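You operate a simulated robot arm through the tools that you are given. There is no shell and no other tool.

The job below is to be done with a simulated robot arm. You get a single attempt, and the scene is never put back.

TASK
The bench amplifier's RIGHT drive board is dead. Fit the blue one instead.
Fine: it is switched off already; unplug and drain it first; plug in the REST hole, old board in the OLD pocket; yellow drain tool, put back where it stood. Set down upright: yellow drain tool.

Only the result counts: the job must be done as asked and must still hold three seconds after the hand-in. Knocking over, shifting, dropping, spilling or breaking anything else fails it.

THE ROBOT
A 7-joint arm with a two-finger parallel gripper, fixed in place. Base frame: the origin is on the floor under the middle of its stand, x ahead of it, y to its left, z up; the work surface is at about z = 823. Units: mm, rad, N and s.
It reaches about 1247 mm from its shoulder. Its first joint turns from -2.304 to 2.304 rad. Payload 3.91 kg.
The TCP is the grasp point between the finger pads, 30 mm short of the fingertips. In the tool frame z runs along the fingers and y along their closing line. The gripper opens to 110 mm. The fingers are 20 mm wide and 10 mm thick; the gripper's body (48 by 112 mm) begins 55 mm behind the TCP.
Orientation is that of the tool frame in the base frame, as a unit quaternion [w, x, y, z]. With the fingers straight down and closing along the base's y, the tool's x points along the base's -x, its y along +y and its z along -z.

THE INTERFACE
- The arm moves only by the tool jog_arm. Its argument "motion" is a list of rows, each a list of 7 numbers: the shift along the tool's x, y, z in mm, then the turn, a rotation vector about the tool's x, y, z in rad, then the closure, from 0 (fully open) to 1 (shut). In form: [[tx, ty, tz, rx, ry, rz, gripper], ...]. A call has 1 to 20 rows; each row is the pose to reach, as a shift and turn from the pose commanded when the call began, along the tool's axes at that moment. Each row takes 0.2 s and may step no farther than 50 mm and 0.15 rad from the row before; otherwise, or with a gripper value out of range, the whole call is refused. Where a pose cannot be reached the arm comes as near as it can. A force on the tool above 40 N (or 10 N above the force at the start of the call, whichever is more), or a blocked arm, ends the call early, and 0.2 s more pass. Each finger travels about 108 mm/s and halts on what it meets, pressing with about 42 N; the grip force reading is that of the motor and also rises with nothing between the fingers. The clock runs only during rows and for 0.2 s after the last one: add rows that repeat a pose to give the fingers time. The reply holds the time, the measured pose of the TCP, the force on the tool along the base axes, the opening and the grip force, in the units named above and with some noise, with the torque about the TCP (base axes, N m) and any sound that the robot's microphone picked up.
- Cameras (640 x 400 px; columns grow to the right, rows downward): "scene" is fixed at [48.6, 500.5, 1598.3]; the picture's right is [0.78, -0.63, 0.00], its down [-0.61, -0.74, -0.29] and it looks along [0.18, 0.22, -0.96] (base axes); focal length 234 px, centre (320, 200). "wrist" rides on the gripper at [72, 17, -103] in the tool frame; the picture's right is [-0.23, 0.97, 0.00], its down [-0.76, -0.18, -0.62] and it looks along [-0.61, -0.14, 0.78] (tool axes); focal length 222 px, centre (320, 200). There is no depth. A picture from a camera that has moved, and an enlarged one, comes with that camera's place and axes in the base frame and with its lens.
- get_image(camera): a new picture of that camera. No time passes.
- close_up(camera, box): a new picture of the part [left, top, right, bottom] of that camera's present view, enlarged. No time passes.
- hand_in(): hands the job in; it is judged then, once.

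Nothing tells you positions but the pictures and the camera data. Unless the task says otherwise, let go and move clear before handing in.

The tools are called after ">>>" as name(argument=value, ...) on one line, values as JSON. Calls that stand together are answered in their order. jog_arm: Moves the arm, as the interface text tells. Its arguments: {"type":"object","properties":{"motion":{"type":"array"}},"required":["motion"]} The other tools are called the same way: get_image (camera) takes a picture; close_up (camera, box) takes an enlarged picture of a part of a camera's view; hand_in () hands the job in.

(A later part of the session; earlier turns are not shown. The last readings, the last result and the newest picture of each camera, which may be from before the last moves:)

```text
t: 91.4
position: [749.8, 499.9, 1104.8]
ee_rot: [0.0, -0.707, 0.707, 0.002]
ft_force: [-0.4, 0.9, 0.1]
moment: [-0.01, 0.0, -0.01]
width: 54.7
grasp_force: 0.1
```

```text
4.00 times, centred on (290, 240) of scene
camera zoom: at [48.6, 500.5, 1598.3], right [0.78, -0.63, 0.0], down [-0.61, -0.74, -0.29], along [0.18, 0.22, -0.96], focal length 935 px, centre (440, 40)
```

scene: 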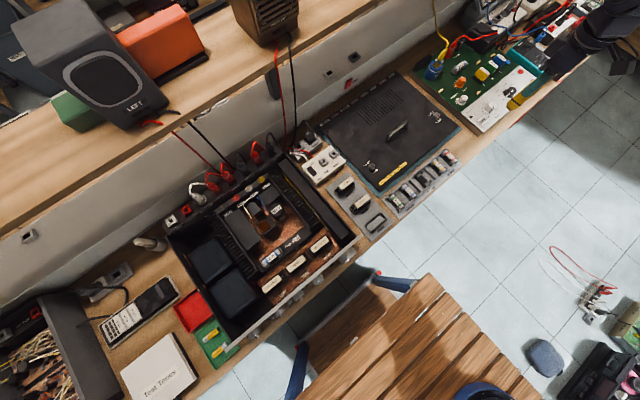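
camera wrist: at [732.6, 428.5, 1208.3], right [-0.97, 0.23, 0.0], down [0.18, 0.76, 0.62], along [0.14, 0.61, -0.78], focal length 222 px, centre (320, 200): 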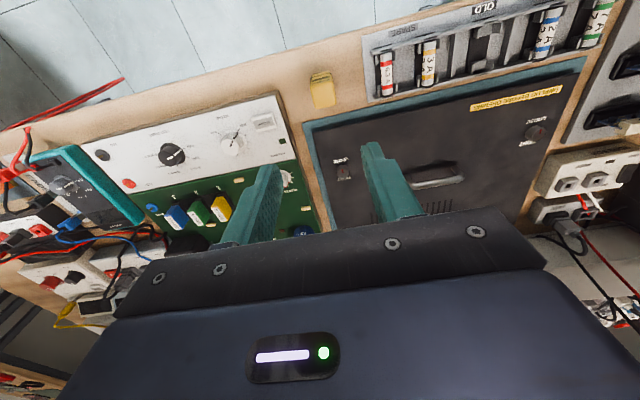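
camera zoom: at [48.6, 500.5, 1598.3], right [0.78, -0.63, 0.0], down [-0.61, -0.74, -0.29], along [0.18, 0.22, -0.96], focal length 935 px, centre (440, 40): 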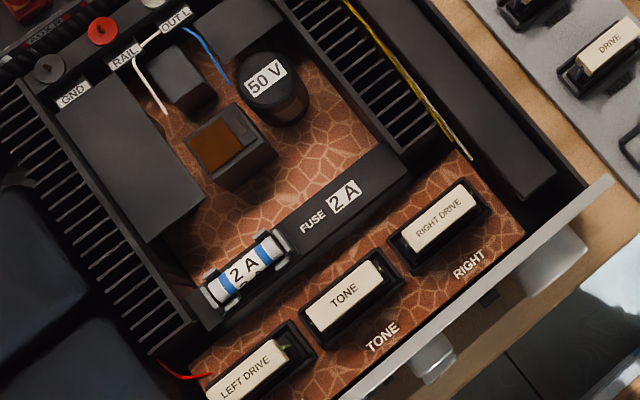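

The lamp is off and the RIGHT DRIVE handle is near (91, 555). I'll fly back there while turning the gripper so the fingers close along y, across the board's thin side.

>>> jog_arm(motion=[[-3, 39, -5, 0, 0, 0.0873, 0.4], [-6, 78, -10, 0, 0, 0.1746, 0.4], [-10, 117, -15, 0, 0, 0.2619, 0.4], [-13, 156, -20, 0, 0, 0.3492, 0.4], [-16, 195, -25, 0, 0, 0.4365, 0.4], [-20, 234, -25, 0, 0, 0.5238, 0.4], [-23, 273, -25, 0, 0, 0.6111, 0.4], [-26, 312, -25, 0, 0, 0.6984, 0.4], [-30, 351, -25, 0, 0, 0.7857, 0.4], [-33, 390, -25, 0, 0, 0.873, 0.4], [-36, 429, -25, 0, 0, 0.9603, 0.4], [-40, 468, -25, 0, 0, 1.0476, 0.4], [-43, 507, -25, 0, 0, 1.1349, 0.4], [-46, 546, -25, 0, 0, 1.2222, 0.4], [-50, 585, -25, 0, 0, 1.3095, 0.4], [-53, 624, -25, 0, 0, 1.3968, 0.4], [-56, 663, -25, 0, 0, 1.4841, 0.4], [-60, 690, -25, 0, 0, 1.5708, 0.4], [-60, 690, -25, 0, 0, 1.5708, 0.4]])

>>> get_image(camera="wrist")

>>> close_up(camera="wrist", box=[220, 30, 400, 160])

>>> get_image(camera="scene")

```text
t: 95.4
position: [51.9, 559.3, 1129.7]
ee_rot: [-0.001, 0.001, 1.0, 0.001]
ft_force: [0.0, 0.4, -0.5]
moment: [0.02, 0.0, 0.0]
width: 66.1
grasp_force: 0.1
```

```text
taken
camera wrist: at [-19.7, 576.4, 1233.3], right [0.23, 0.97, 0.0], down [0.76, -0.18, 0.62], along [0.61, -0.14, -0.78], focal length 222 px, centre (320, 200)
```

wrist: 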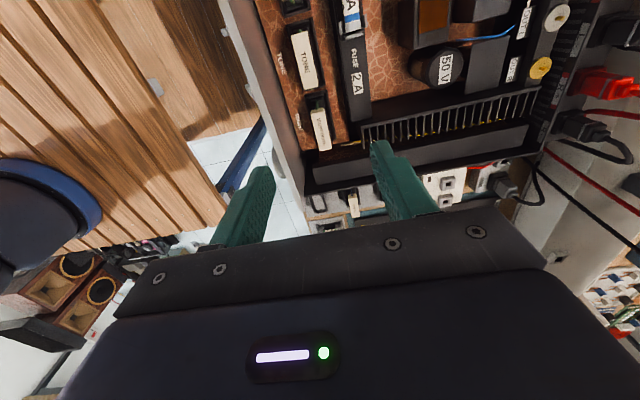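

```text
3.08 times, centred on (310, 95) of wrist
camera zoom: at [-19.7, 576.4, 1233.3], right [0.23, 0.97, 0.0], down [0.76, -0.18, 0.62], along [0.61, -0.14, -0.78], focal length 684 px, centre (351, 523)
```

zoom: 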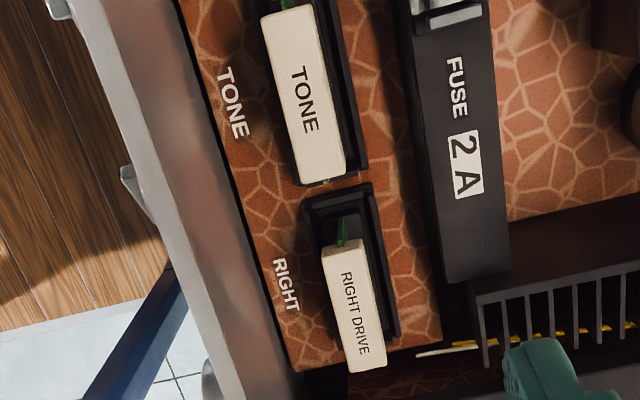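

```text
taken
```

scene: 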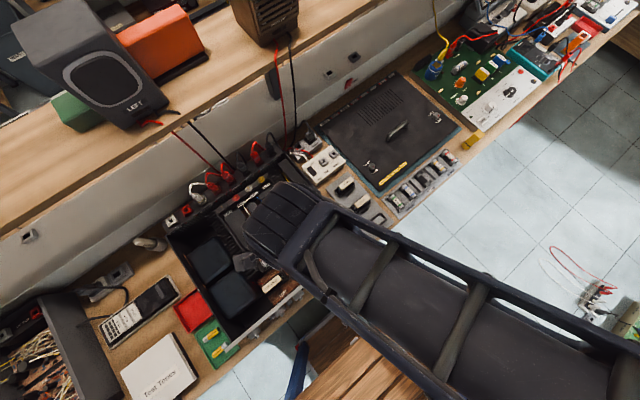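

The RIGHT DRIVE handle is about 52 × 17 mm, centred at (90, 553), with its top near z 948. I'll go closer to see the socket depth.

>>> jog_arm(motion=[[-8, -2, 30, 0, 0, 0, 0.5], [-16, -4, 60, 0, 0, 0, 0.5], [-22.7, -6.4, 90, 0, 0, 0, 0.5], [-22.7, -6.4, 90, 0, 0, 0, 0.5]])

>>> close_up(camera="wrist", box=[250, 60, 390, 180])

>>> close_up(camera="wrist", box=[290, 100, 350, 160])

```text
t: 96.4
position: [80.1, 556.4, 1037.3]
ee_rot: [-0.001, 0.0, 1.0, 0.001]
ft_force: [-0.2, -0.5, -0.3]
moment: [0.0, 0.01, 0.02]
width: 55.1
grasp_force: 0.1
```

```text
3.33 times, centred on (320, 120) of wrist
camera zoom: at [7.6, 572.2, 1141.9], right [0.23, 0.97, 0.0], down [0.76, -0.18, 0.62], along [0.61, -0.14, -0.78], focal length 740 px, centre (320, 467)
```

zoom: 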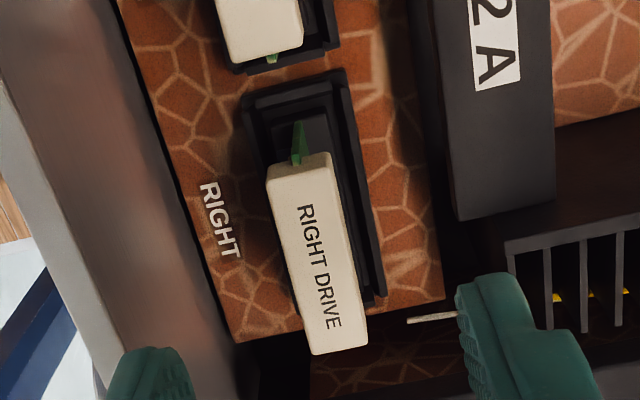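

```text
6.67 times, centred on (320, 130) of wrist
camera zoom: at [7.6, 572.2, 1141.9], right [0.23, 0.97, 0.0], down [0.76, -0.18, 0.62], along [0.61, -0.14, -0.78], focal length 1481 px, centre (320, 667)
```

zoom: 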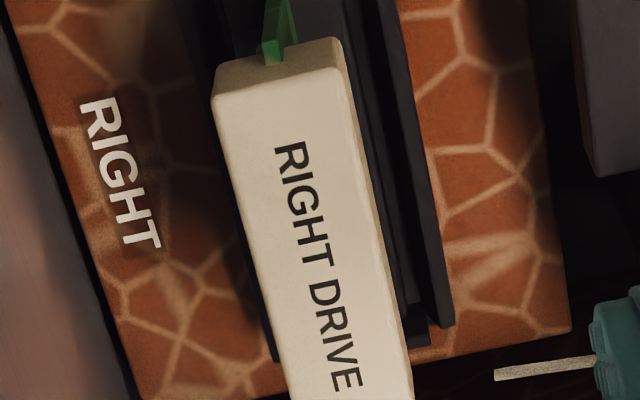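

The handle is about 8 mm thick at z 940–948, axis-aligned at (90.9, 553), and the socket frame is lower, near z 887. I'll close the opening to 40 mm and move directly above.

>>> jog_arm(motion=[[-6, -1, 16, 0, 0, 0, 0.636], [-11.3, -2.2, 32, 0, 0, 0, 0.636], [-11.3, -2.2, 49, 0, 0, 0, 0.636], [-11.3, -2.2, 49, 0, 0, 0, 0.636], [-11.3, -2.2, 49, 0, 0, 0, 0.636]])

>>> get_image(camera="wrist")

>>> close_up(camera="wrist", box=[250, 80, 390, 200])

```text
t: 97.6
position: [91.4, 553.9, 992.3]
ee_rot: [-0.002, -0.001, 1.0, 0.0]
ft_force: [-0.3, 0.6, -0.1]
moment: [0.0, 0.0, 0.01]
width: 39.6
grasp_force: 0.0
```

```text
taken
camera wrist: at [18.1, 570.5, 1095.5], right [0.23, 0.97, 0.0], down [0.76, -0.18, 0.62], along [0.61, -0.14, -0.78], focal length 222 px, centre (320, 200)
```

wrist: 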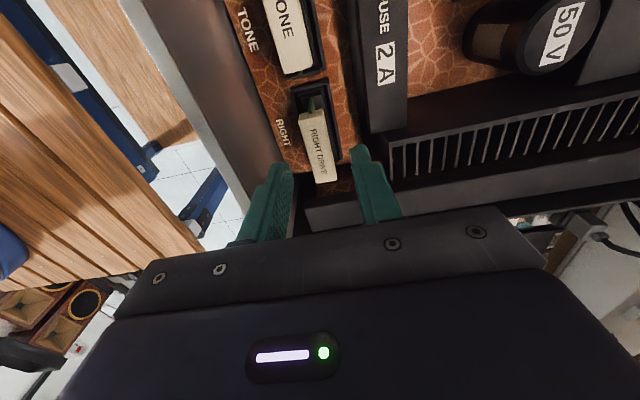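

```text
3.33 times, centred on (320, 140) of wrist
camera zoom: at [18.1, 570.5, 1095.5], right [0.23, 0.97, 0.0], down [0.76, -0.18, 0.62], along [0.61, -0.14, -0.78], focal length 740 px, centre (320, 400)
```

zoom: 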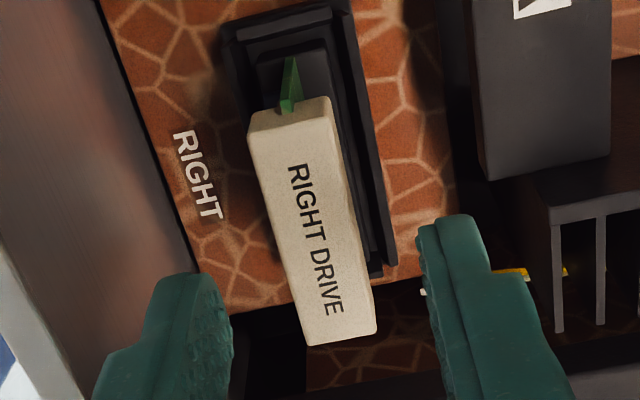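

The handle is centred between the fingers. I'll descend to TCP z 938 and close.

>>> jog_arm(motion=[[-0.5, -0.4, 18, 0, 0, 0, 0.636], [-0.8, -0.5, 36, 0, 0, 0, 0.636], [-0.8, -0.5, 54, 0, 0, 0, 0.636], [-0.8, -0.5, 54, 0, 0, 0, 0.636], [-0.8, -0.5, 54, 0, 0, 0, 0.636]])

>>> close_up(camera="wrist", box=[250, 100, 390, 220])

```text
t: 98.8
position: [90.2, 552.7, 937.2]
ee_rot: [-0.001, 0.0, 1.0, 0.0]
ft_force: [0.4, -1.1, -0.2]
moment: [0.01, -0.02, -0.03]
width: 40.0
grasp_force: 0.1
```

```text
3.33 times, centred on (320, 160) of wrist
camera zoom: at [18.1, 569.2, 1041.1], right [0.23, 0.97, 0.0], down [0.76, -0.18, 0.62], along [0.61, -0.14, -0.78], focal length 740 px, centre (320, 333)
```

zoom: 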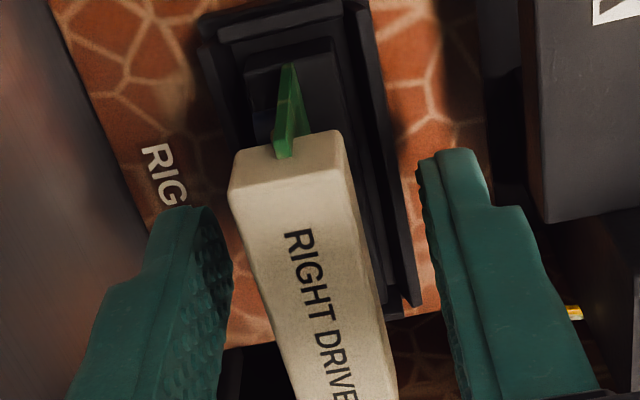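

Positioned with no contact. Closing on the handle.

>>> jog_arm(motion=[[0, 0, 0, 0, 0, 0, 0.75], [0, 0, 0, 0, 0, 0, 0.85], [0, 0, 0, 0, 0, 0, 1], [0, 0, 0, 0, 0, 0, 1], [0, 0, 0, 0, 0, 0, 1]])

>>> close_up(camera="wrist", box=[250, 100, 390, 220])

```text
t: 100.0
position: [91.2, 553.7, 936.4]
ee_rot: [-0.001, 0.0, 1.0, 0.002]
ft_force: [-1.1, 0.2, -0.5]
moment: [0.03, 0.03, 0.01]
width: 16.8
grasp_force: 42.1
```

```text
3.33 times, centred on (320, 160) of wrist
camera zoom: at [18.1, 569.2, 1041.3], right [0.23, 0.97, 0.0], down [0.76, -0.18, 0.62], along [0.61, -0.14, -0.78], focal length 740 px, centre (320, 333)
```

zoom: 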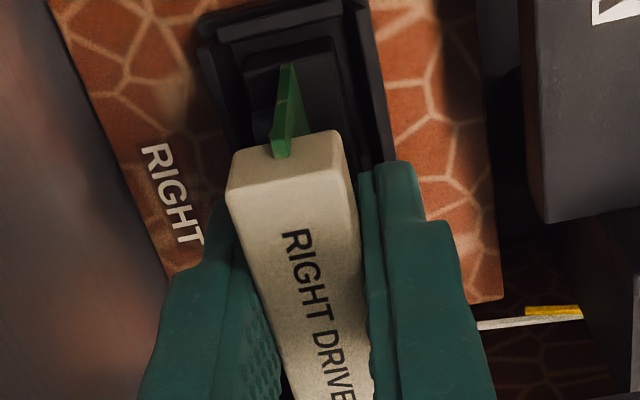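

Gripped at 16.8 mm. I'll pull the old board straight up.

>>> jog_arm(motion=[[0, 0, -3, 0, 0, 0, 1], [0, 0, -6, 0, 0, 0, 1], [0, 0, -10, 0, 0, 0, 1], [0, 0, -16, 0, 0, 0, 1], [0, 0, -24, 0, 0, 0, 1], [0, 0, -34, 0, 0, 0, 1], [0, 0, -46, 0, 0, 0, 1], [0, 0, -60, 0, 0, 0, 1], [0, 0, -60, 0, 0, 0, 1]])

>>> get_image(camera="wrist")

>>> close_up(camera="wrist", box=[250, 60, 390, 200])

```text
t: 102.0
position: [90.0, 553.0, 995.8]
ee_rot: [-0.001, 0.0, 1.0, 0.001]
ft_force: [-0.4, -0.2, -1.0]
moment: [0.04, -0.01, -0.03]
width: 17.0
grasp_force: 41.4
```

```text
taken
camera wrist: at [17.3, 570.0, 1099.3], right [0.23, 0.97, 0.0], down [0.76, -0.18, 0.62], along [0.61, -0.14, -0.78], focal length 222 px, centre (320, 200)
```

wrist: 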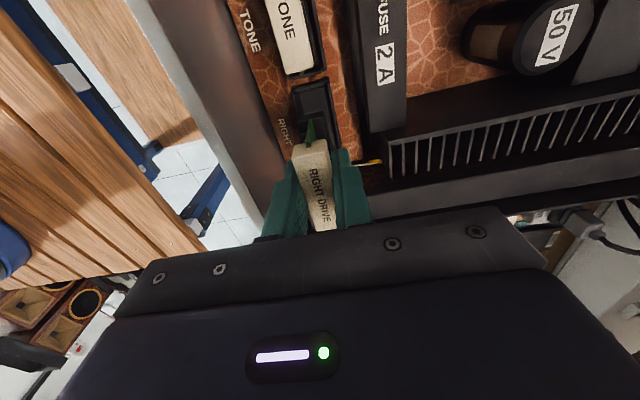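

```text
2.86 times, centred on (320, 130) of wrist
camera zoom: at [17.3, 570.0, 1099.3], right [0.23, 0.97, 0.0], down [0.76, -0.18, 0.62], along [0.61, -0.14, -0.78], focal length 635 px, centre (320, 400)
```

zoom: 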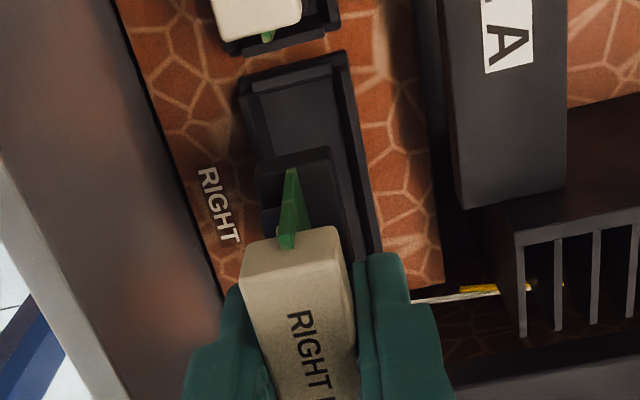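

The old board is out. I'll lift higher and carry it towards the OLD pocket, which I estimate at about (285, 499).

>>> jog_arm(motion=[[0, 0, -30, 0, 0, 0, 1], [0, 0, -65, 0, 0, 0, 1], [-10, -3, -100, 0, 0, 0, 1], [-45, -13, -104, 0, 0, 0, 1], [-85, -25, -104, 0, 0, 0, 1], [-125, -38, -104, 0, 0, 0, 1], [-160, -48, -104, 0, 0, 0, 1], [-176, -53, -104, 0, 0, 0, 1], [-176, -53, -104, 0, 0, 0, 1], [-176, -53, -104, 0, 0, 0, 1]])

>>> get_image(camera="wrist")

>>> close_up(camera="wrist", box=[230, 50, 410, 200])

>>> get_image(camera="scene")

```text
t: 104.2
position: [266.9, 499.5, 1098.4]
ee_rot: [-0.002, 0.0, 1.0, 0.002]
ft_force: [-0.1, -0.3, -0.8]
moment: [0.0, -0.03, 0.02]
width: 17.0
grasp_force: 42.3
```

```text
taken
camera wrist: at [193.5, 515.9, 1201.5], right [0.23, 0.97, 0.0], down [0.76, -0.18, 0.62], along [0.61, -0.14, -0.78], focal length 222 px, centre (320, 200)
```

wrist: 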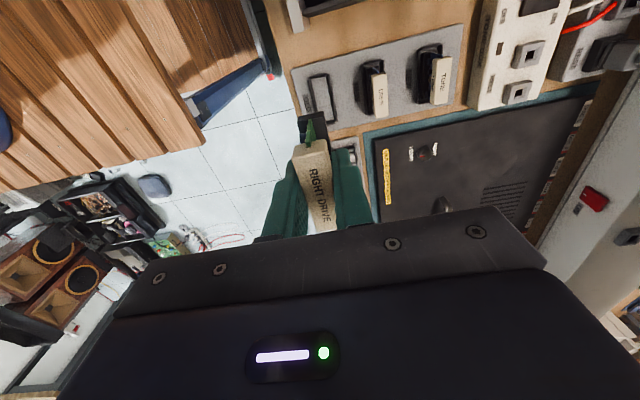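

```text
2.67 times, centred on (320, 125) of wrist
camera zoom: at [193.5, 515.9, 1201.5], right [0.23, 0.97, 0.0], down [0.76, -0.18, 0.62], along [0.61, -0.14, -0.78], focal length 592 px, centre (320, 400)
```

zoom: 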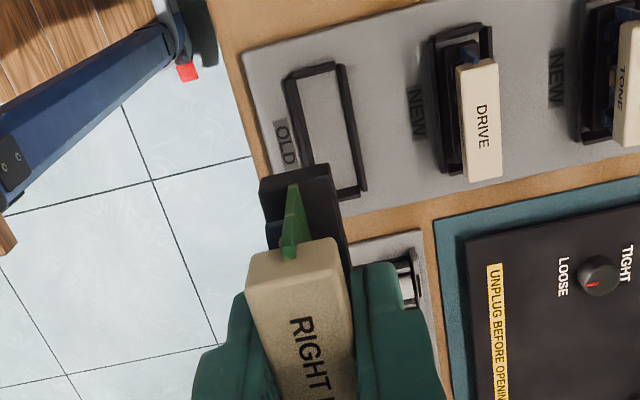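

```text
taken
```

scene: 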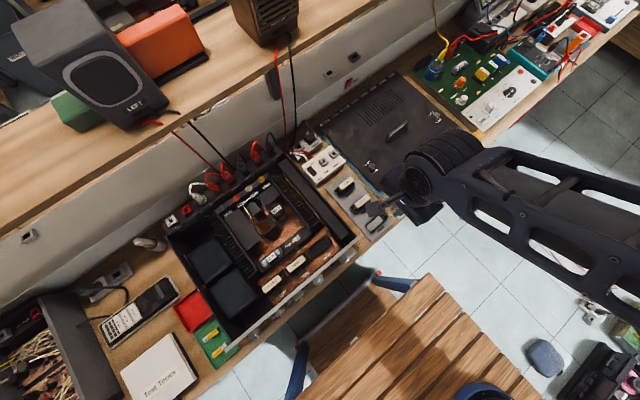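

The tray is clearly visible and the OLD pocket's frame spans about x 253–323, y 481–515, so its centre is (288, 498). I'll check how the board hangs in the grip.

>>> close_up(camera="wrist", box=[280, 100, 360, 180])

>>> close_up(camera="wrist", box=[290, 60, 350, 130])

>>> close_up(camera="scene", box=[350, 170, 420, 240])

```text
5.00 times, centred on (320, 140) of wrist
camera zoom: at [193.5, 515.9, 1201.5], right [0.23, 0.97, 0.0], down [0.76, -0.18, 0.62], along [0.61, -0.14, -0.78], focal length 1111 px, centre (320, 500)
```

zoom: 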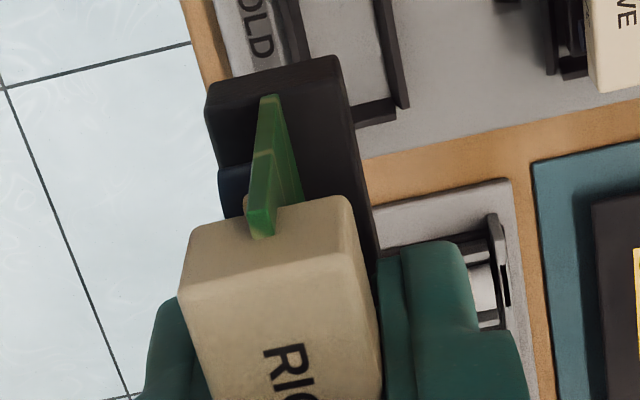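

```text
5.71 times, centred on (320, 95) of wrist
camera zoom: at [193.5, 515.9, 1201.5], right [0.23, 0.97, 0.0], down [0.76, -0.18, 0.62], along [0.61, -0.14, -0.78], focal length 1269 px, centre (320, 800)
```

zoom: 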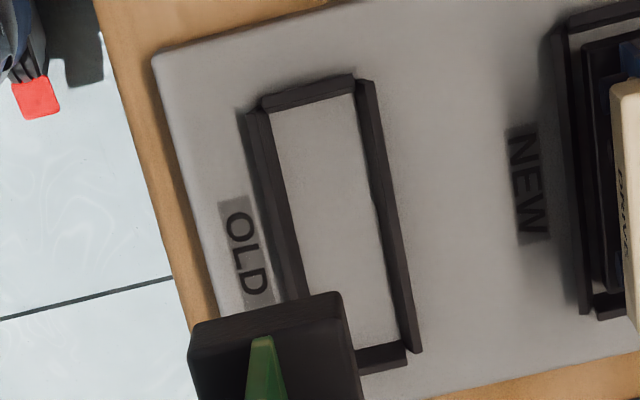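

```text
5.71 times, centred on (385, 205) of scene
camera zoom: at [48.6, 500.5, 1598.3], right [0.78, -0.63, 0.0], down [-0.61, -0.74, -0.29], along [0.18, 0.22, -0.96], focal length 1336 px, centre (-51, 171)
```

zoom: 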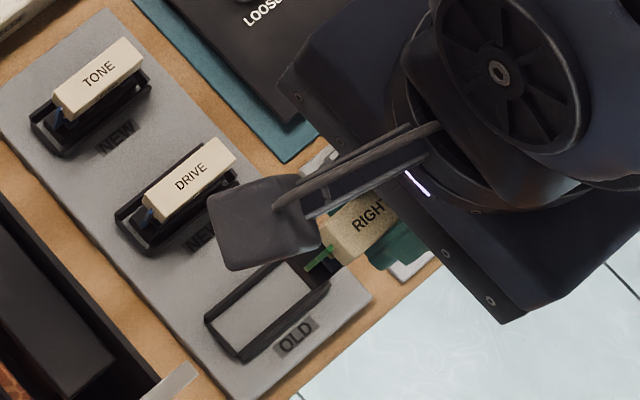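

The board has a base block of roughly 57 × 18 mm about 47 mm below the TCP, and the OLD pocket's inside is about 65 × 22 mm centred near (289.5, 499). I'll lower to about 90 mm above it and check alignment.

>>> jog_arm(motion=[[-10, 0, 30, 0, 0, 0, 1], [-23, 0, 65, 0, 0, 0, 1], [-23, 0, 100, 0, 0, 0, 1], [-23, 0, 138, 0, 0, 0, 1], [-23, 0, 138, 0, 0, 0, 1], [-23, 0, 138, 0, 0, 0, 1]])

>>> close_up(camera="wrist", box=[260, 40, 380, 150])

>>> close_up(camera="scene", box=[350, 180, 410, 240])

```text
t: 105.6
position: [288.4, 496.7, 961.4]
ee_rot: [-0.001, 0.0, 1.0, 0.002]
ft_force: [0.3, 0.9, -0.2]
moment: [0.01, -0.02, -0.01]
width: 17.3
grasp_force: 42.3
```

```text
3.64 times, centred on (320, 95) of wrist
camera zoom: at [216.0, 513.8, 1064.9], right [0.23, 0.97, 0.0], down [0.76, -0.18, 0.62], along [0.61, -0.14, -0.78], focal length 808 px, centre (320, 582)
```

zoom: 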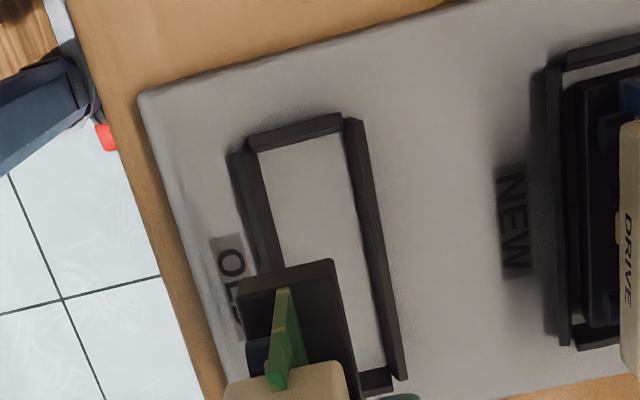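

```text
6.67 times, centred on (380, 210) of scene
camera zoom: at [48.6, 500.5, 1598.3], right [0.78, -0.63, 0.0], down [-0.61, -0.74, -0.29], along [0.18, 0.22, -0.96], focal length 1559 px, centre (-80, 133)
```

zoom: 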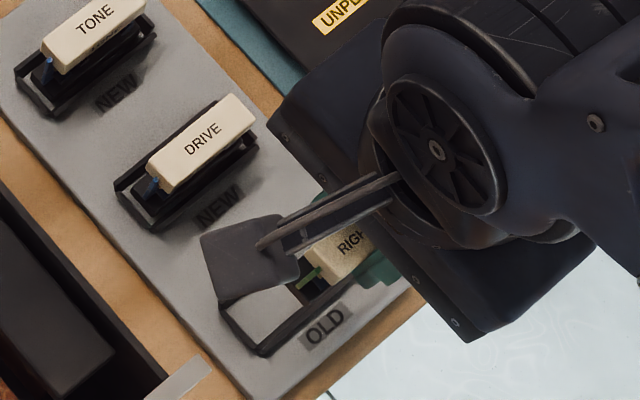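

The board's base is about 2 mm short in y. I'll correct that and lower until the base is just above the pocket walls.

>>> jog_arm(motion=[[-0.8, 1.7, 15, 0, 0, 0, 1], [-0.8, 1.7, 35, 0, 0, 0, 1], [-0.8, 1.7, 52, 0, 0, 0, 1], [-0.8, 1.7, 62, 0, 0, 0, 1], [-0.8, 1.7, 66, 0, 0, 0, 1], [-0.8, 1.7, 66, 0, 0, 0, 1], [-0.8, 1.7, 66, 0, 0, 0, 1]])

>>> close_up(camera="wrist", box=[260, 50, 380, 160])

>>> close_up(camera="scene", box=[360, 195, 410, 235])

```text
t: 107.2
position: [289.8, 500.3, 895.5]
ee_rot: [-0.001, 0.0, 1.0, 0.001]
ft_force: [0.1, -0.5, -0.2]
moment: [0.01, 0.0, -0.03]
width: 17.3
grasp_force: 41.7
```

```text
3.64 times, centred on (320, 105) of wrist
camera zoom: at [217.8, 517.0, 999.0], right [0.23, 0.97, 0.0], down [0.76, -0.18, 0.62], along [0.61, -0.14, -0.78], focal length 808 px, centre (320, 546)
```

zoom: 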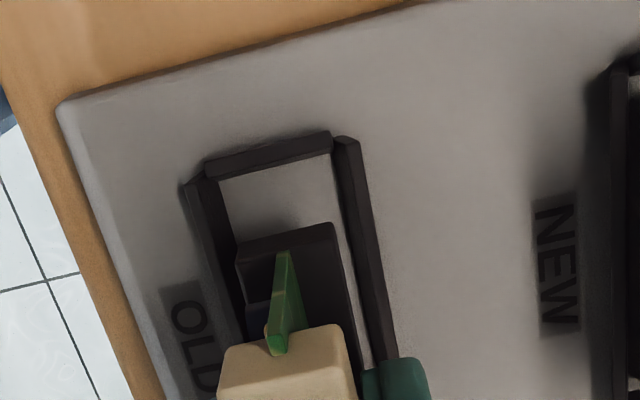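

```text
10.00 times, centred on (385, 215) of scene
camera zoom: at [48.6, 500.5, 1598.3], right [0.78, -0.63, 0.0], down [-0.61, -0.74, -0.29], along [0.18, 0.22, -0.96], focal length 2338 px, centre (-330, 50)
```

zoom: 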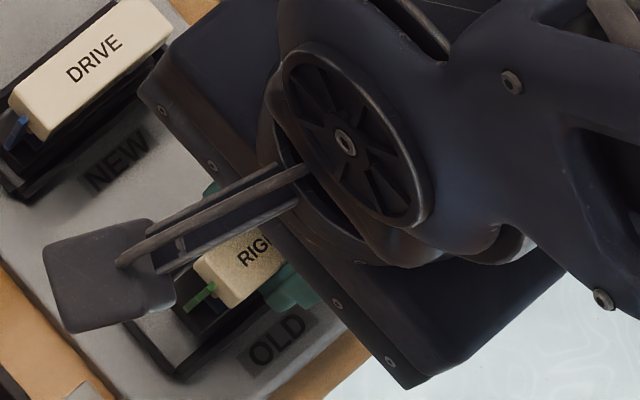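

The base is inside the pocket outline with about 1 mm to correct. Lowering slowly now.

>>> jog_arm(motion=[[0.8, -1.1, 2, 0, 0, 0, 1], [0.8, -1.1, 5, 0, 0, 0, 1], [0.8, -1.1, 8, 0, 0, 0, 1], [0.8, -1.1, 11, 0, 0, 0, 1], [0.8, -1.1, 14, 0, 0, 0, 1], [0.8, -1.1, 14, 0, 0, 0, 1]])

>>> close_up(camera="wrist", box=[260, 50, 380, 160])

```text
t: 108.6
position: [287.2, 500.1, 881.9]
ee_rot: [0.0, 0.0, 1.0, 0.001]
ft_force: [1.8, -0.3, 0.4]
moment: [-0.02, 0.05, -0.01]
width: 16.9
grasp_force: 41.7
```

```text
3.64 times, centred on (320, 105) of wrist
camera zoom: at [215.9, 516.6, 985.3], right [0.23, 0.97, 0.0], down [0.76, -0.18, 0.62], along [0.61, -0.14, -0.78], focal length 808 px, centre (320, 546)
```

zoom: 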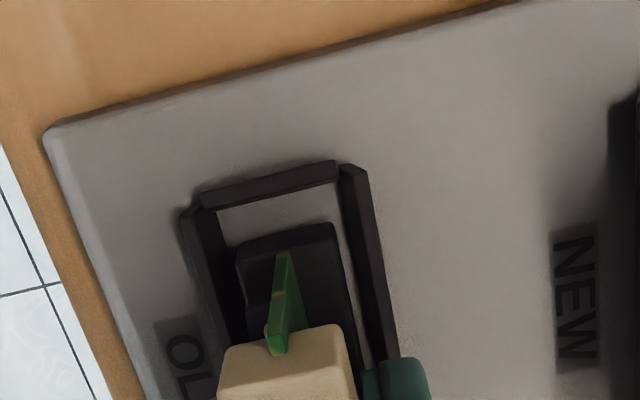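

It's well inside the walls. Continuing down to the floor.

>>> jog_arm(motion=[[0, 0, 1.5, 0, 0, 0, 1], [0, 0, 3, 0, 0, 0, 1], [0, 0, 4.5, 0, 0, 0, 1], [0, 0, 6, 0, 0, 0, 1], [0, 0, 6, 0, 0, 0, 1]])

>>> close_up(camera="wrist", box=[260, 50, 380, 160])

```text
t: 109.8
position: [288.6, 498.8, 876.8]
ee_rot: [0.0, 0.001, 1.0, 0.002]
ft_force: [-6.8, 0.2, 31.5]
moment: [0.01, 0.04, -0.01]
width: 17.3
grasp_force: 41.7
```

```text
3.64 times, centred on (320, 105) of wrist
camera zoom: at [216.0, 516.4, 979.7], right [0.23, 0.97, 0.0], down [0.76, -0.18, 0.62], along [0.61, -0.14, -0.78], focal length 808 px, centre (320, 546)
```

zoom: 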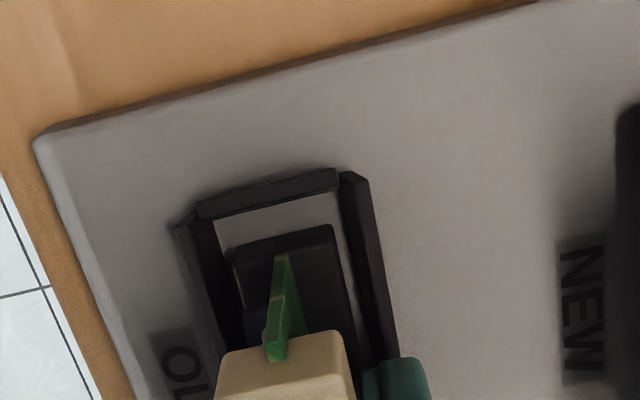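

It's resting on the pocket floor. I'll ease the pressure, open, and lift away.

>>> jog_arm(motion=[[0, 0, -1, 0, 0, 0, 1], [0, 0, -1.5, 0, 0, 0, 1], [0, 0, -1.5, 0, 0, 0, 0.8], [0, 0, -1.5, 0, 0, 0, 0.7], [0, 0, -1.5, 0, 0, 0, 0.6], [0, 0, -1.5, 0, 0, 0, 0.6]])

>>> close_up(camera="wrist", box=[260, 60, 380, 180])

```text
t: 111.2
position: [289.4, 500.9, 878.1]
ee_rot: [-0.001, 0.0, 1.0, 0.001]
ft_force: [-0.6, 0.4, 0.0]
moment: [-0.03, -0.02, -0.03]
width: 43.7
grasp_force: 0.0
```

```text
3.33 times, centred on (320, 120) of wrist
camera zoom: at [216.8, 517.0, 981.5], right [0.23, 0.97, 0.0], down [0.76, -0.18, 0.62], along [0.61, -0.14, -0.78], focal length 740 px, centre (320, 467)
```

zoom: 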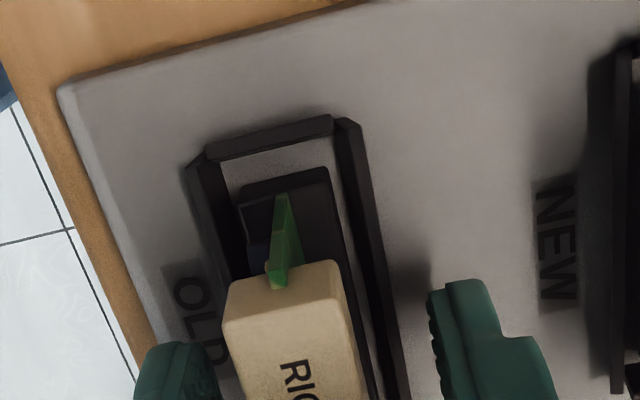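

The old board stands in the OLD pocket. I'll rise and view the new DRIVE board next to it.

>>> jog_arm(motion=[[0, 0, -15, 0, 0, 0, 0.6], [0, 0, -45, 0, 0, 0, 0.6], [0, 0, -85, 0, 0, 0, 0.6], [10, 25, -120, 0, 0, 0, 0.6], [15, 55, -130, 0, 0, 0, 0.6], [15, 73, -130, 0, 0, 0, 0.6], [15, 73, -130, 0, 0, 0, 0.6], [15, 73, -130, 0, 0, 0, 0.6]])

>>> get_image(camera="wrist")

>>> close_up(camera="wrist", box=[240, 40, 380, 170])

>>> close_up(camera="scene", box=[350, 180, 410, 240])

```text
t: 113.0
position: [272.9, 574.5, 1006.6]
ee_rot: [-0.001, 0.0, 1.0, 0.001]
ft_force: [0.5, -0.2, -0.2]
moment: [0.0, 0.04, -0.04]
width: 43.8
grasp_force: 0.1
```

```text
taken
camera wrist: at [201.0, 590.5, 1110.2], right [0.23, 0.97, 0.0], down [0.76, -0.18, 0.62], along [0.61, -0.14, -0.78], focal length 222 px, centre (320, 200)
```

wrist: 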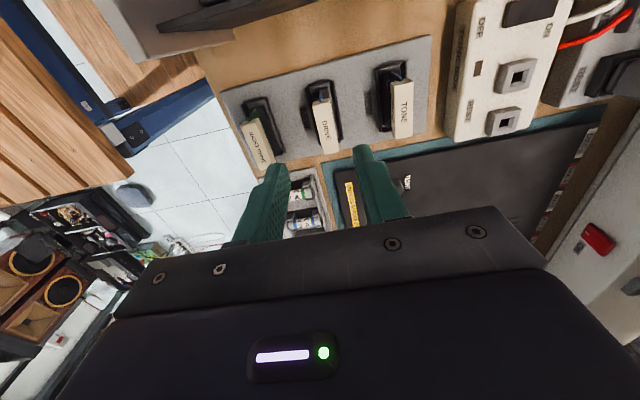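

```text
3.08 times, centred on (310, 105) of wrist
camera zoom: at [201.0, 590.5, 1110.2], right [0.23, 0.97, 0.0], down [0.76, -0.18, 0.62], along [0.61, -0.14, -0.78], focal length 684 px, centre (351, 492)
```

zoom: 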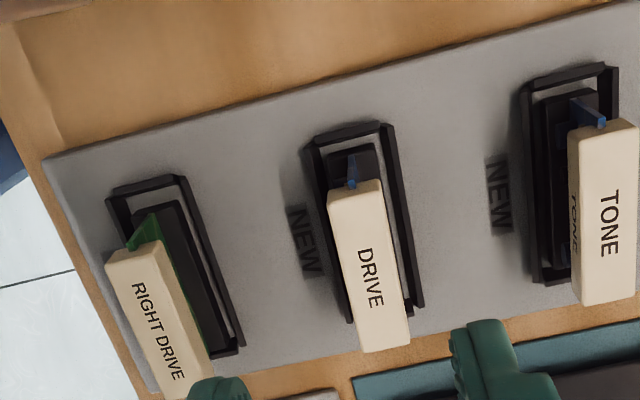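

```text
6.67 times, centred on (380, 210) of scene
camera zoom: at [48.6, 500.5, 1598.3], right [0.78, -0.63, 0.0], down [-0.61, -0.74, -0.29], along [0.18, 0.22, -0.96], focal length 1559 px, centre (-80, 133)
```

zoom: 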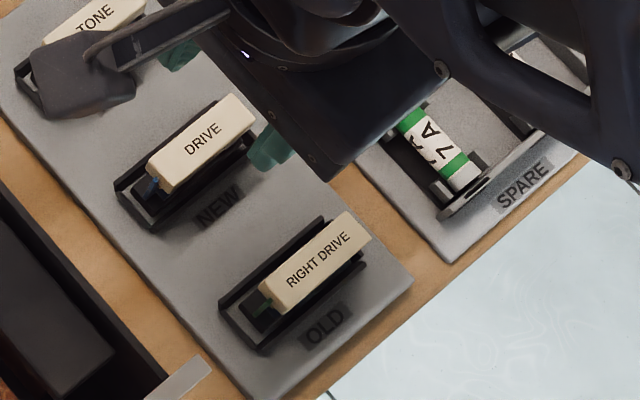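

The old board is upright in OLD, and the new DRIVE (blue) board has the same orientation as the old one had. I'll zoom in on its handle for precise alignment.

>>> close_up(camera="wrist", box=[290, 70, 350, 160])

>>> close_up(camera="scene", box=[355, 185, 395, 215])

```text
4.44 times, centred on (320, 115) of wrist
camera zoom: at [201.0, 590.5, 1110.2], right [0.23, 0.97, 0.0], down [0.76, -0.18, 0.62], along [0.61, -0.14, -0.78], focal length 987 px, centre (320, 578)
```

zoom: 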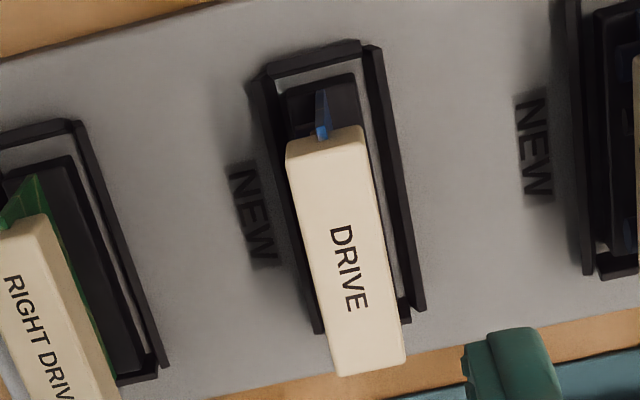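

```text
13.33 times, centred on (375, 200) of scene
camera zoom: at [48.6, 500.5, 1598.3], right [0.78, -0.63, 0.0], down [-0.61, -0.74, -0.29], along [0.18, 0.22, -0.96], focal length 3118 px, centre (-413, 200)
```

zoom: 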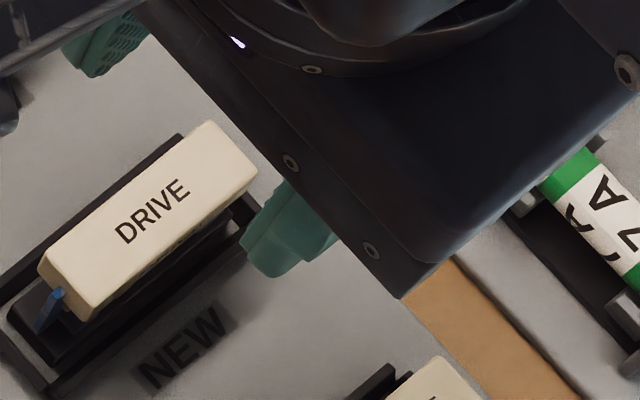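

The DRIVE handle is centred at (287.4, 577.2) with its top near z 887. I'll move over it and check at mid height.

>>> jog_arm(motion=[[-7, 2, 20, 0, 0, 0, 0.636], [-13.6, 3.7, 40, 0, 0, 0, 0.636], [-13.6, 3.7, 70, 0, 0, 0, 0.636], [-13.6, 3.7, 70, 0, 0, 0, 0.636], [-13.6, 3.7, 70, 0, 0, 0, 0.636]])

>>> close_up(camera="wrist", box=[250, 80, 390, 200])

```text
t: 114.2
position: [288.8, 576.3, 936.3]
ee_rot: [-0.001, 0.0, 1.0, 0.002]
ft_force: [0.3, -0.1, 0.0]
moment: [0.02, 0.0, -0.01]
width: 40.1
grasp_force: 0.1
```

```text
3.33 times, centred on (320, 140) of wrist
camera zoom: at [216.3, 593.7, 1039.9], right [0.23, 0.97, 0.0], down [0.76, -0.18, 0.62], along [0.61, -0.14, -0.78], focal length 740 px, centre (320, 400)
```

zoom: 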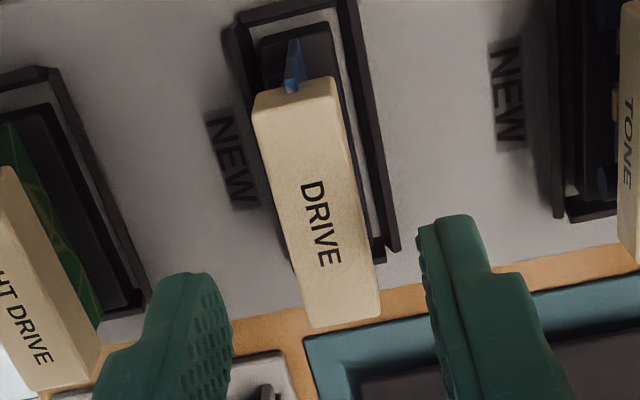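

Well centred. Descending to the matching grip height, TCP z 877.

>>> jog_arm(motion=[[0.8, 0.2, 18, 0, 0, 0, 0.636], [1.7, 0.3, 36, 0, 0, 0, 0.636], [1.7, 0.3, 52, 0, 0, 0, 0.636], [1.7, 0.3, 59.5, 0, 0, 0, 0.636], [1.7, 0.3, 59.5, 0, 0, 0, 0.636], [1.7, 0.3, 59.5, 0, 0, 0, 0.636]])

>>> close_up(camera="wrist", box=[250, 100, 390, 220])

```text
t: 115.6
position: [285.3, 577.6, 878.3]
ee_rot: [-0.001, 0.0, 1.0, 0.0]
ft_force: [0.9, 0.4, 0.7]
moment: [0.01, 0.0, 0.0]
width: 40.0
grasp_force: 0.1
```

```text
3.33 times, centred on (320, 160) of wrist
camera zoom: at [214.1, 593.8, 981.6], right [0.23, 0.97, 0.0], down [0.76, -0.18, 0.62], along [0.61, -0.14, -0.78], focal length 740 px, centre (320, 333)
```

zoom: 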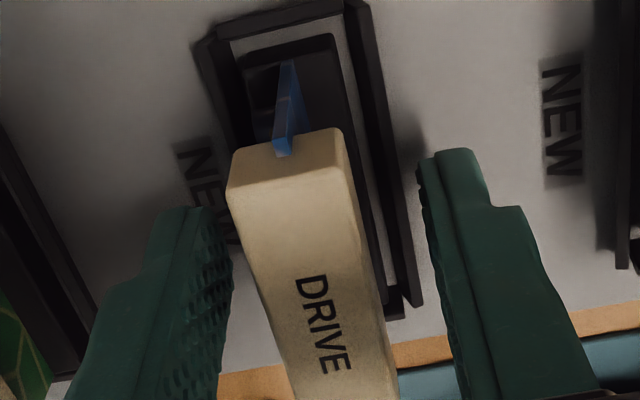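

The view matches the old board's grip view closely. I'll go 1 mm lower and close.

>>> jog_arm(motion=[[0, 0, 1.2, 0, 0, 0, 0.75], [0, 0, 1.2, 0, 0, 0, 0.85], [0, 0, 1.2, 0, 0, 0, 1], [0, 0, 1.2, 0, 0, 0, 1], [0, 0, 1.2, 0, 0, 0, 1]])

>>> close_up(camera="wrist", box=[250, 100, 390, 220])

```text
t: 116.8
position: [285.9, 577.5, 876.7]
ee_rot: [-0.001, 0.0, 1.0, 0.001]
ft_force: [-0.4, 0.3, 0.8]
moment: [0.03, 0.0, -0.01]
width: 17.1
grasp_force: 41.9
```

```text
3.33 times, centred on (320, 160) of wrist
camera zoom: at [213.5, 594.2, 980.9], right [0.23, 0.97, 0.0], down [0.76, -0.18, 0.62], along [0.61, -0.14, -0.78], focal length 740 px, centre (320, 333)
```

zoom: 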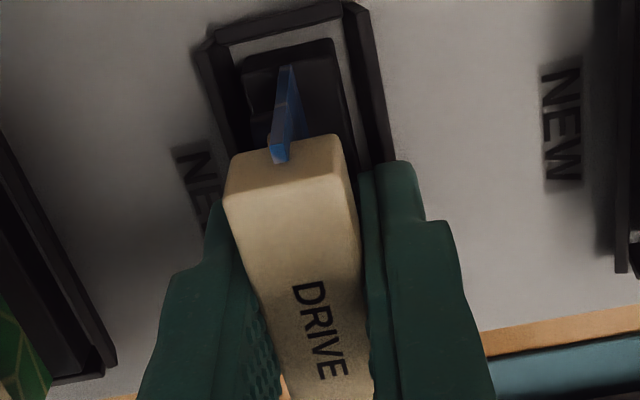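

The new board is gripped. I'll lift it out and carry it over the amp's RIGHT slot.

>>> jog_arm(motion=[[0, 0, -5, 0, 0, 0, 1], [0, 0, -15, 0, 0, 0, 1], [0, 0, -35, 0, 0, 0, 1], [0, 0, -70, 0, 0, 0, 1], [0, 0, -110, 0, 0, 0, 1], [0, 0, -150, 0, 0, 0, 1], [0, 0, -195, 0, 0, 0, 1], [30, -3, -212, 0, 0, 0, 1], [70, -9, -212, 0, 0, 0, 1], [110, -14, -212, 0, 0, 0, 1], [150, -20, -212, 0, 0, 0, 1], [185, -24, -212, 0, 0, 0, 1], [196.5, -25, -212, 0, 0, 0, 1], [196.5, -25, -212, 0, 0, 0, 1], [196.5, -25, -212, 0, 0, 0, 1]])

>>> get_image(camera="wrist")

>>> close_up(camera="wrist", box=[250, 50, 390, 170])

>>> get_image(camera="scene")

```text
t: 120.0
position: [91.7, 551.4, 1089.0]
ee_rot: [0.0, 0.0, 1.0, 0.001]
ft_force: [-0.2, 0.9, -1.0]
moment: [-0.03, 0.02, 0.02]
width: 17.3
grasp_force: 41.8
```

```text
taken
camera wrist: at [19.1, 568.2, 1192.0], right [0.23, 0.97, 0.0], down [0.76, -0.18, 0.62], along [0.61, -0.14, -0.78], focal length 222 px, centre (320, 200)
```

wrist: 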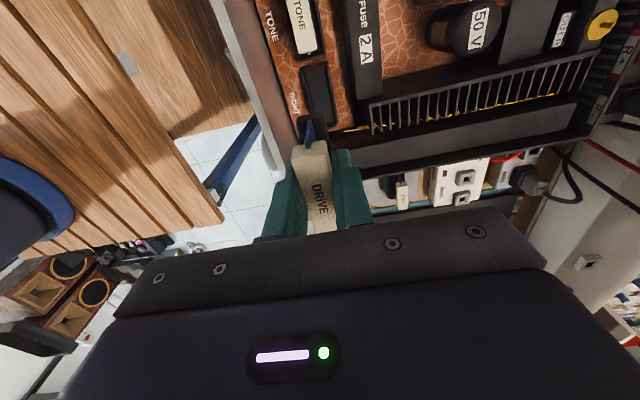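

```text
3.33 times, centred on (320, 110) of wrist
camera zoom: at [19.1, 568.2, 1192.0], right [0.23, 0.97, 0.0], down [0.76, -0.18, 0.62], along [0.61, -0.14, -0.78], focal length 740 px, centre (320, 500)
```

zoom: 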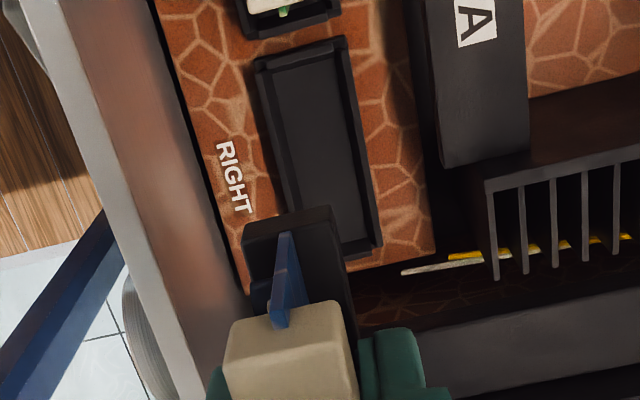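

```text
taken
```

scene: 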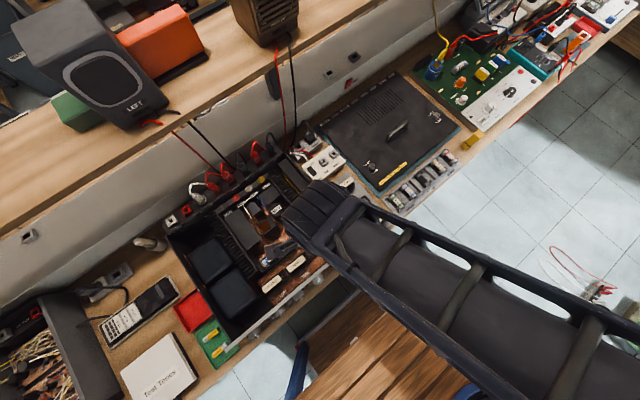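

The RIGHT slot is clear below. I'll lower to about 20 mm above the socket and verify alignment.

>>> jog_arm(motion=[[0.5, 0.3, 30, 0, 0, 0, 1], [1, 0.7, 65, 0, 0, 0, 1], [1.5, 1, 95, 0, 0, 0, 1], [1.5, 1, 114, 0, 0, 0, 1], [1.5, 1, 114, 0, 0, 0, 1], [1.5, 1, 114, 0, 0, 0, 1]])

>>> close_up(camera="wrist", box=[250, 50, 390, 170])

>>> close_up(camera="wrist", box=[280, 70, 350, 140])

```text
t: 121.4
position: [84.6, 553.9, 973.8]
ee_rot: [0.0, 0.0, 1.0, 0.001]
ft_force: [-0.9, 0.0, -0.7]
moment: [0.01, -0.03, 0.01]
width: 17.0
grasp_force: 42.6
```

```text
3.33 times, centred on (320, 110) of wrist
camera zoom: at [12.3, 569.8, 1077.6], right [0.23, 0.97, 0.0], down [0.76, -0.18, 0.62], along [0.61, -0.14, -0.78], focal length 740 px, centre (320, 500)
```

zoom: 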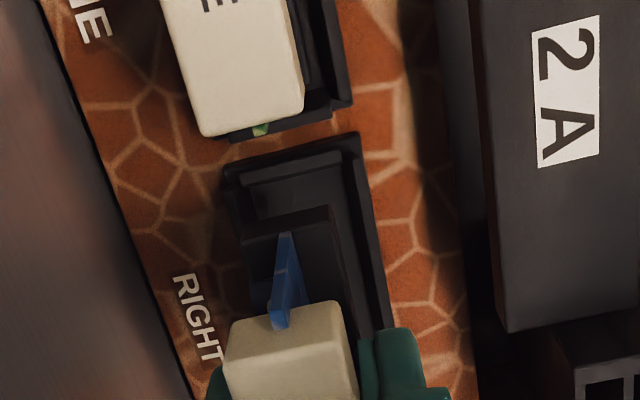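

```text
5.71 times, centred on (315, 105) of wrist
camera zoom: at [12.3, 569.8, 1077.6], right [0.23, 0.97, 0.0], down [0.76, -0.18, 0.62], along [0.61, -0.14, -0.78], focal length 1269 px, centre (349, 743)
```

zoom: 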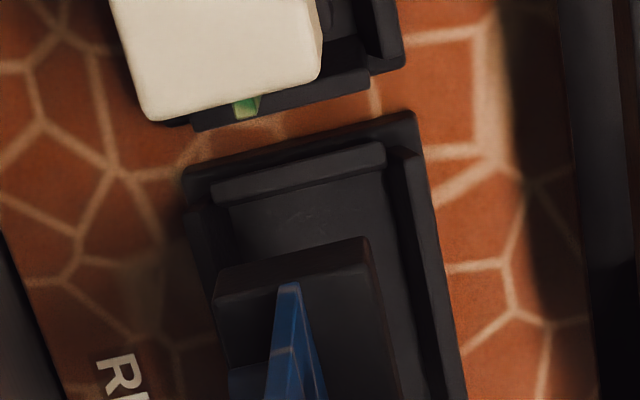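

The arm reads about 5 mm short in x. I'll let it settle and re-read before correcting.

>>> jog_arm(motion=[[0, 0, 0, 0, 0, 0, 1], [0, 0, 0, 0, 0, 0, 1], [0, 0, 0, 0, 0, 0, 1]])

>>> close_up(camera="wrist", box=[280, 70, 350, 140])

```text
t: 122.2
position: [84.9, 553.1, 973.8]
ee_rot: [0.0, 0.0, 1.0, 0.001]
ft_force: [0.7, 0.0, 0.1]
moment: [0.01, 0.03, -0.02]
width: 17.3
grasp_force: 41.9
```

```text
5.71 times, centred on (315, 105) of wrist
camera zoom: at [12.3, 569.8, 1077.7], right [0.23, 0.97, 0.0], down [0.76, -0.18, 0.62], along [0.61, -0.14, -0.78], focal length 1269 px, centre (349, 743)
```

zoom: 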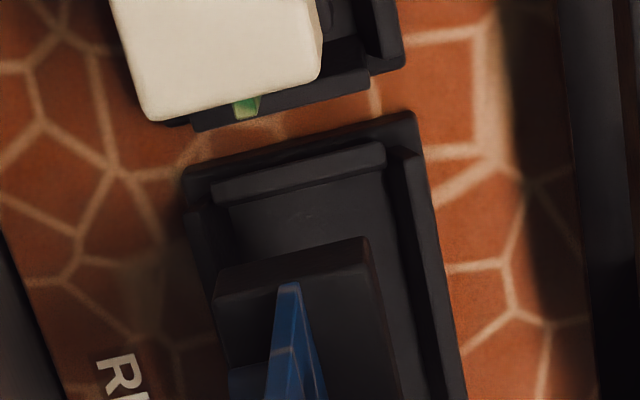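

It's a stable offset, so I'll correct it directly (+5.3 in x, −0.6 in y) and lower slightly.

>>> jog_arm(motion=[[-2.7, -0.3, 4, 0, 0, 0, 1], [-5.3, -0.6, 8, 0, 0, 0, 1], [-5.3, -0.6, 10, 0, 0, 0, 1], [-5.3, -0.6, 10, 0, 0, 0, 1], [-5.3, -0.6, 10, 0, 0, 0, 1]])

>>> close_up(camera="wrist", box=[280, 70, 350, 140])

```text
t: 123.4
position: [91.9, 552.3, 964.6]
ee_rot: [-0.001, 0.0, 1.0, 0.001]
ft_force: [0.0, -0.1, -1.0]
moment: [0.0, 0.03, -0.03]
width: 17.1
grasp_force: 42.1
```

```text
5.71 times, centred on (315, 105) of wrist
camera zoom: at [20.1, 569.1, 1068.0], right [0.23, 0.97, 0.0], down [0.76, -0.18, 0.62], along [0.61, -0.14, -0.78], focal length 1269 px, centre (349, 743)
```

zoom: 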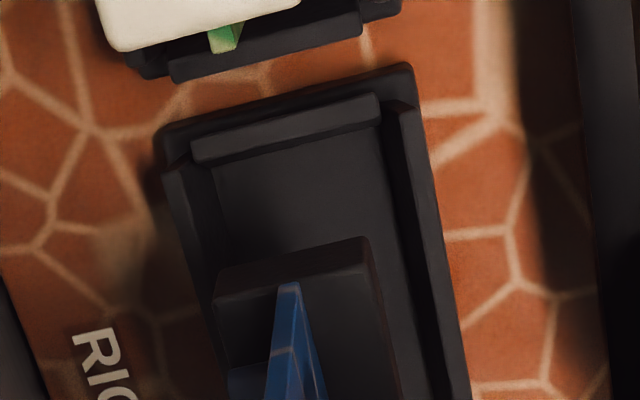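

It moved slightly too far. Measured in the picture, the base needs about −2.3 mm in x, so I'll correct that and start lowering into the socket.

>>> jog_arm(motion=[[1.2, 0.2, 2, 0, 0, 0, 1], [2.3, 0.4, 4, 0, 0, 0, 1], [2.3, 0.4, 6, 0, 0, 0, 1], [2.3, 0.4, 8, 0, 0, 0, 1], [2.3, 0.4, 10, 0, 0, 0, 1], [2.3, 0.4, 10, 0, 0, 0, 1], [2.3, 0.4, 10, 0, 0, 0, 1]])

>>> close_up(camera="wrist", box=[280, 70, 350, 140])

```text
t: 125.0
position: [90.9, 552.5, 955.3]
ee_rot: [-0.001, 0.0, 1.0, 0.001]
ft_force: [-0.1, 0.0, -0.9]
moment: [-0.01, 0.0, 0.02]
width: 17.0
grasp_force: 41.4
```

```text
5.71 times, centred on (315, 105) of wrist
camera zoom: at [18.7, 569.2, 1058.2], right [0.23, 0.97, 0.0], down [0.76, -0.18, 0.62], along [0.61, -0.14, -0.78], focal length 1269 px, centre (349, 743)
```

zoom: 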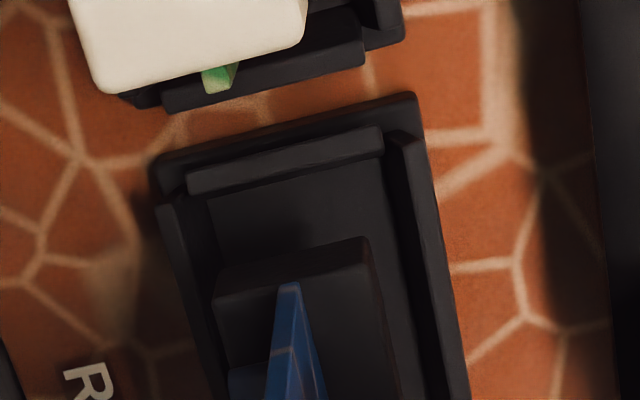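

Alignment is good now. Continuing down slowly.

>>> jog_arm(motion=[[0.7, 0.2, 2, 0, 0, 0, 1], [0.7, 0.2, 4, 0, 0, 0, 1], [0.7, 0.2, 6, 0, 0, 0, 1], [0.7, 0.2, 8, 0, 0, 0, 1], [0.7, 0.2, 10, 0, 0, 0, 1], [0.7, 0.2, 10, 0, 0, 0, 1]])

>>> close_up(camera="wrist", box=[280, 70, 350, 140])

```text
t: 126.4
position: [89.7, 552.7, 946.0]
ee_rot: [-0.001, -0.001, 1.0, 0.001]
ft_force: [-0.4, 0.4, -0.5]
moment: [0.01, 0.03, 0.0]
width: 17.2
grasp_force: 42.1
```

```text
5.71 times, centred on (315, 105) of wrist
camera zoom: at [17.5, 569.7, 1048.7], right [0.23, 0.97, 0.0], down [0.76, -0.18, 0.62], along [0.61, -0.14, -0.78], focal length 1269 px, centre (349, 743)
```

zoom: 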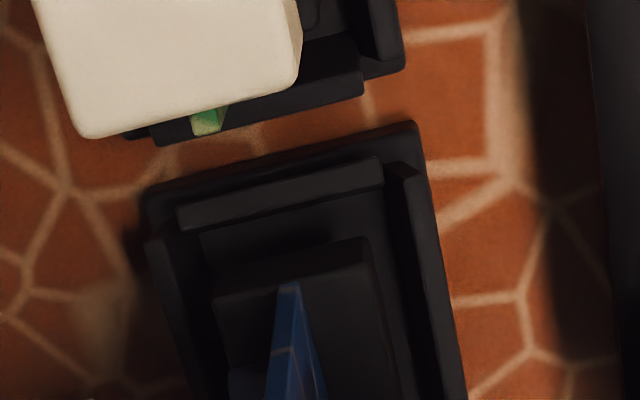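

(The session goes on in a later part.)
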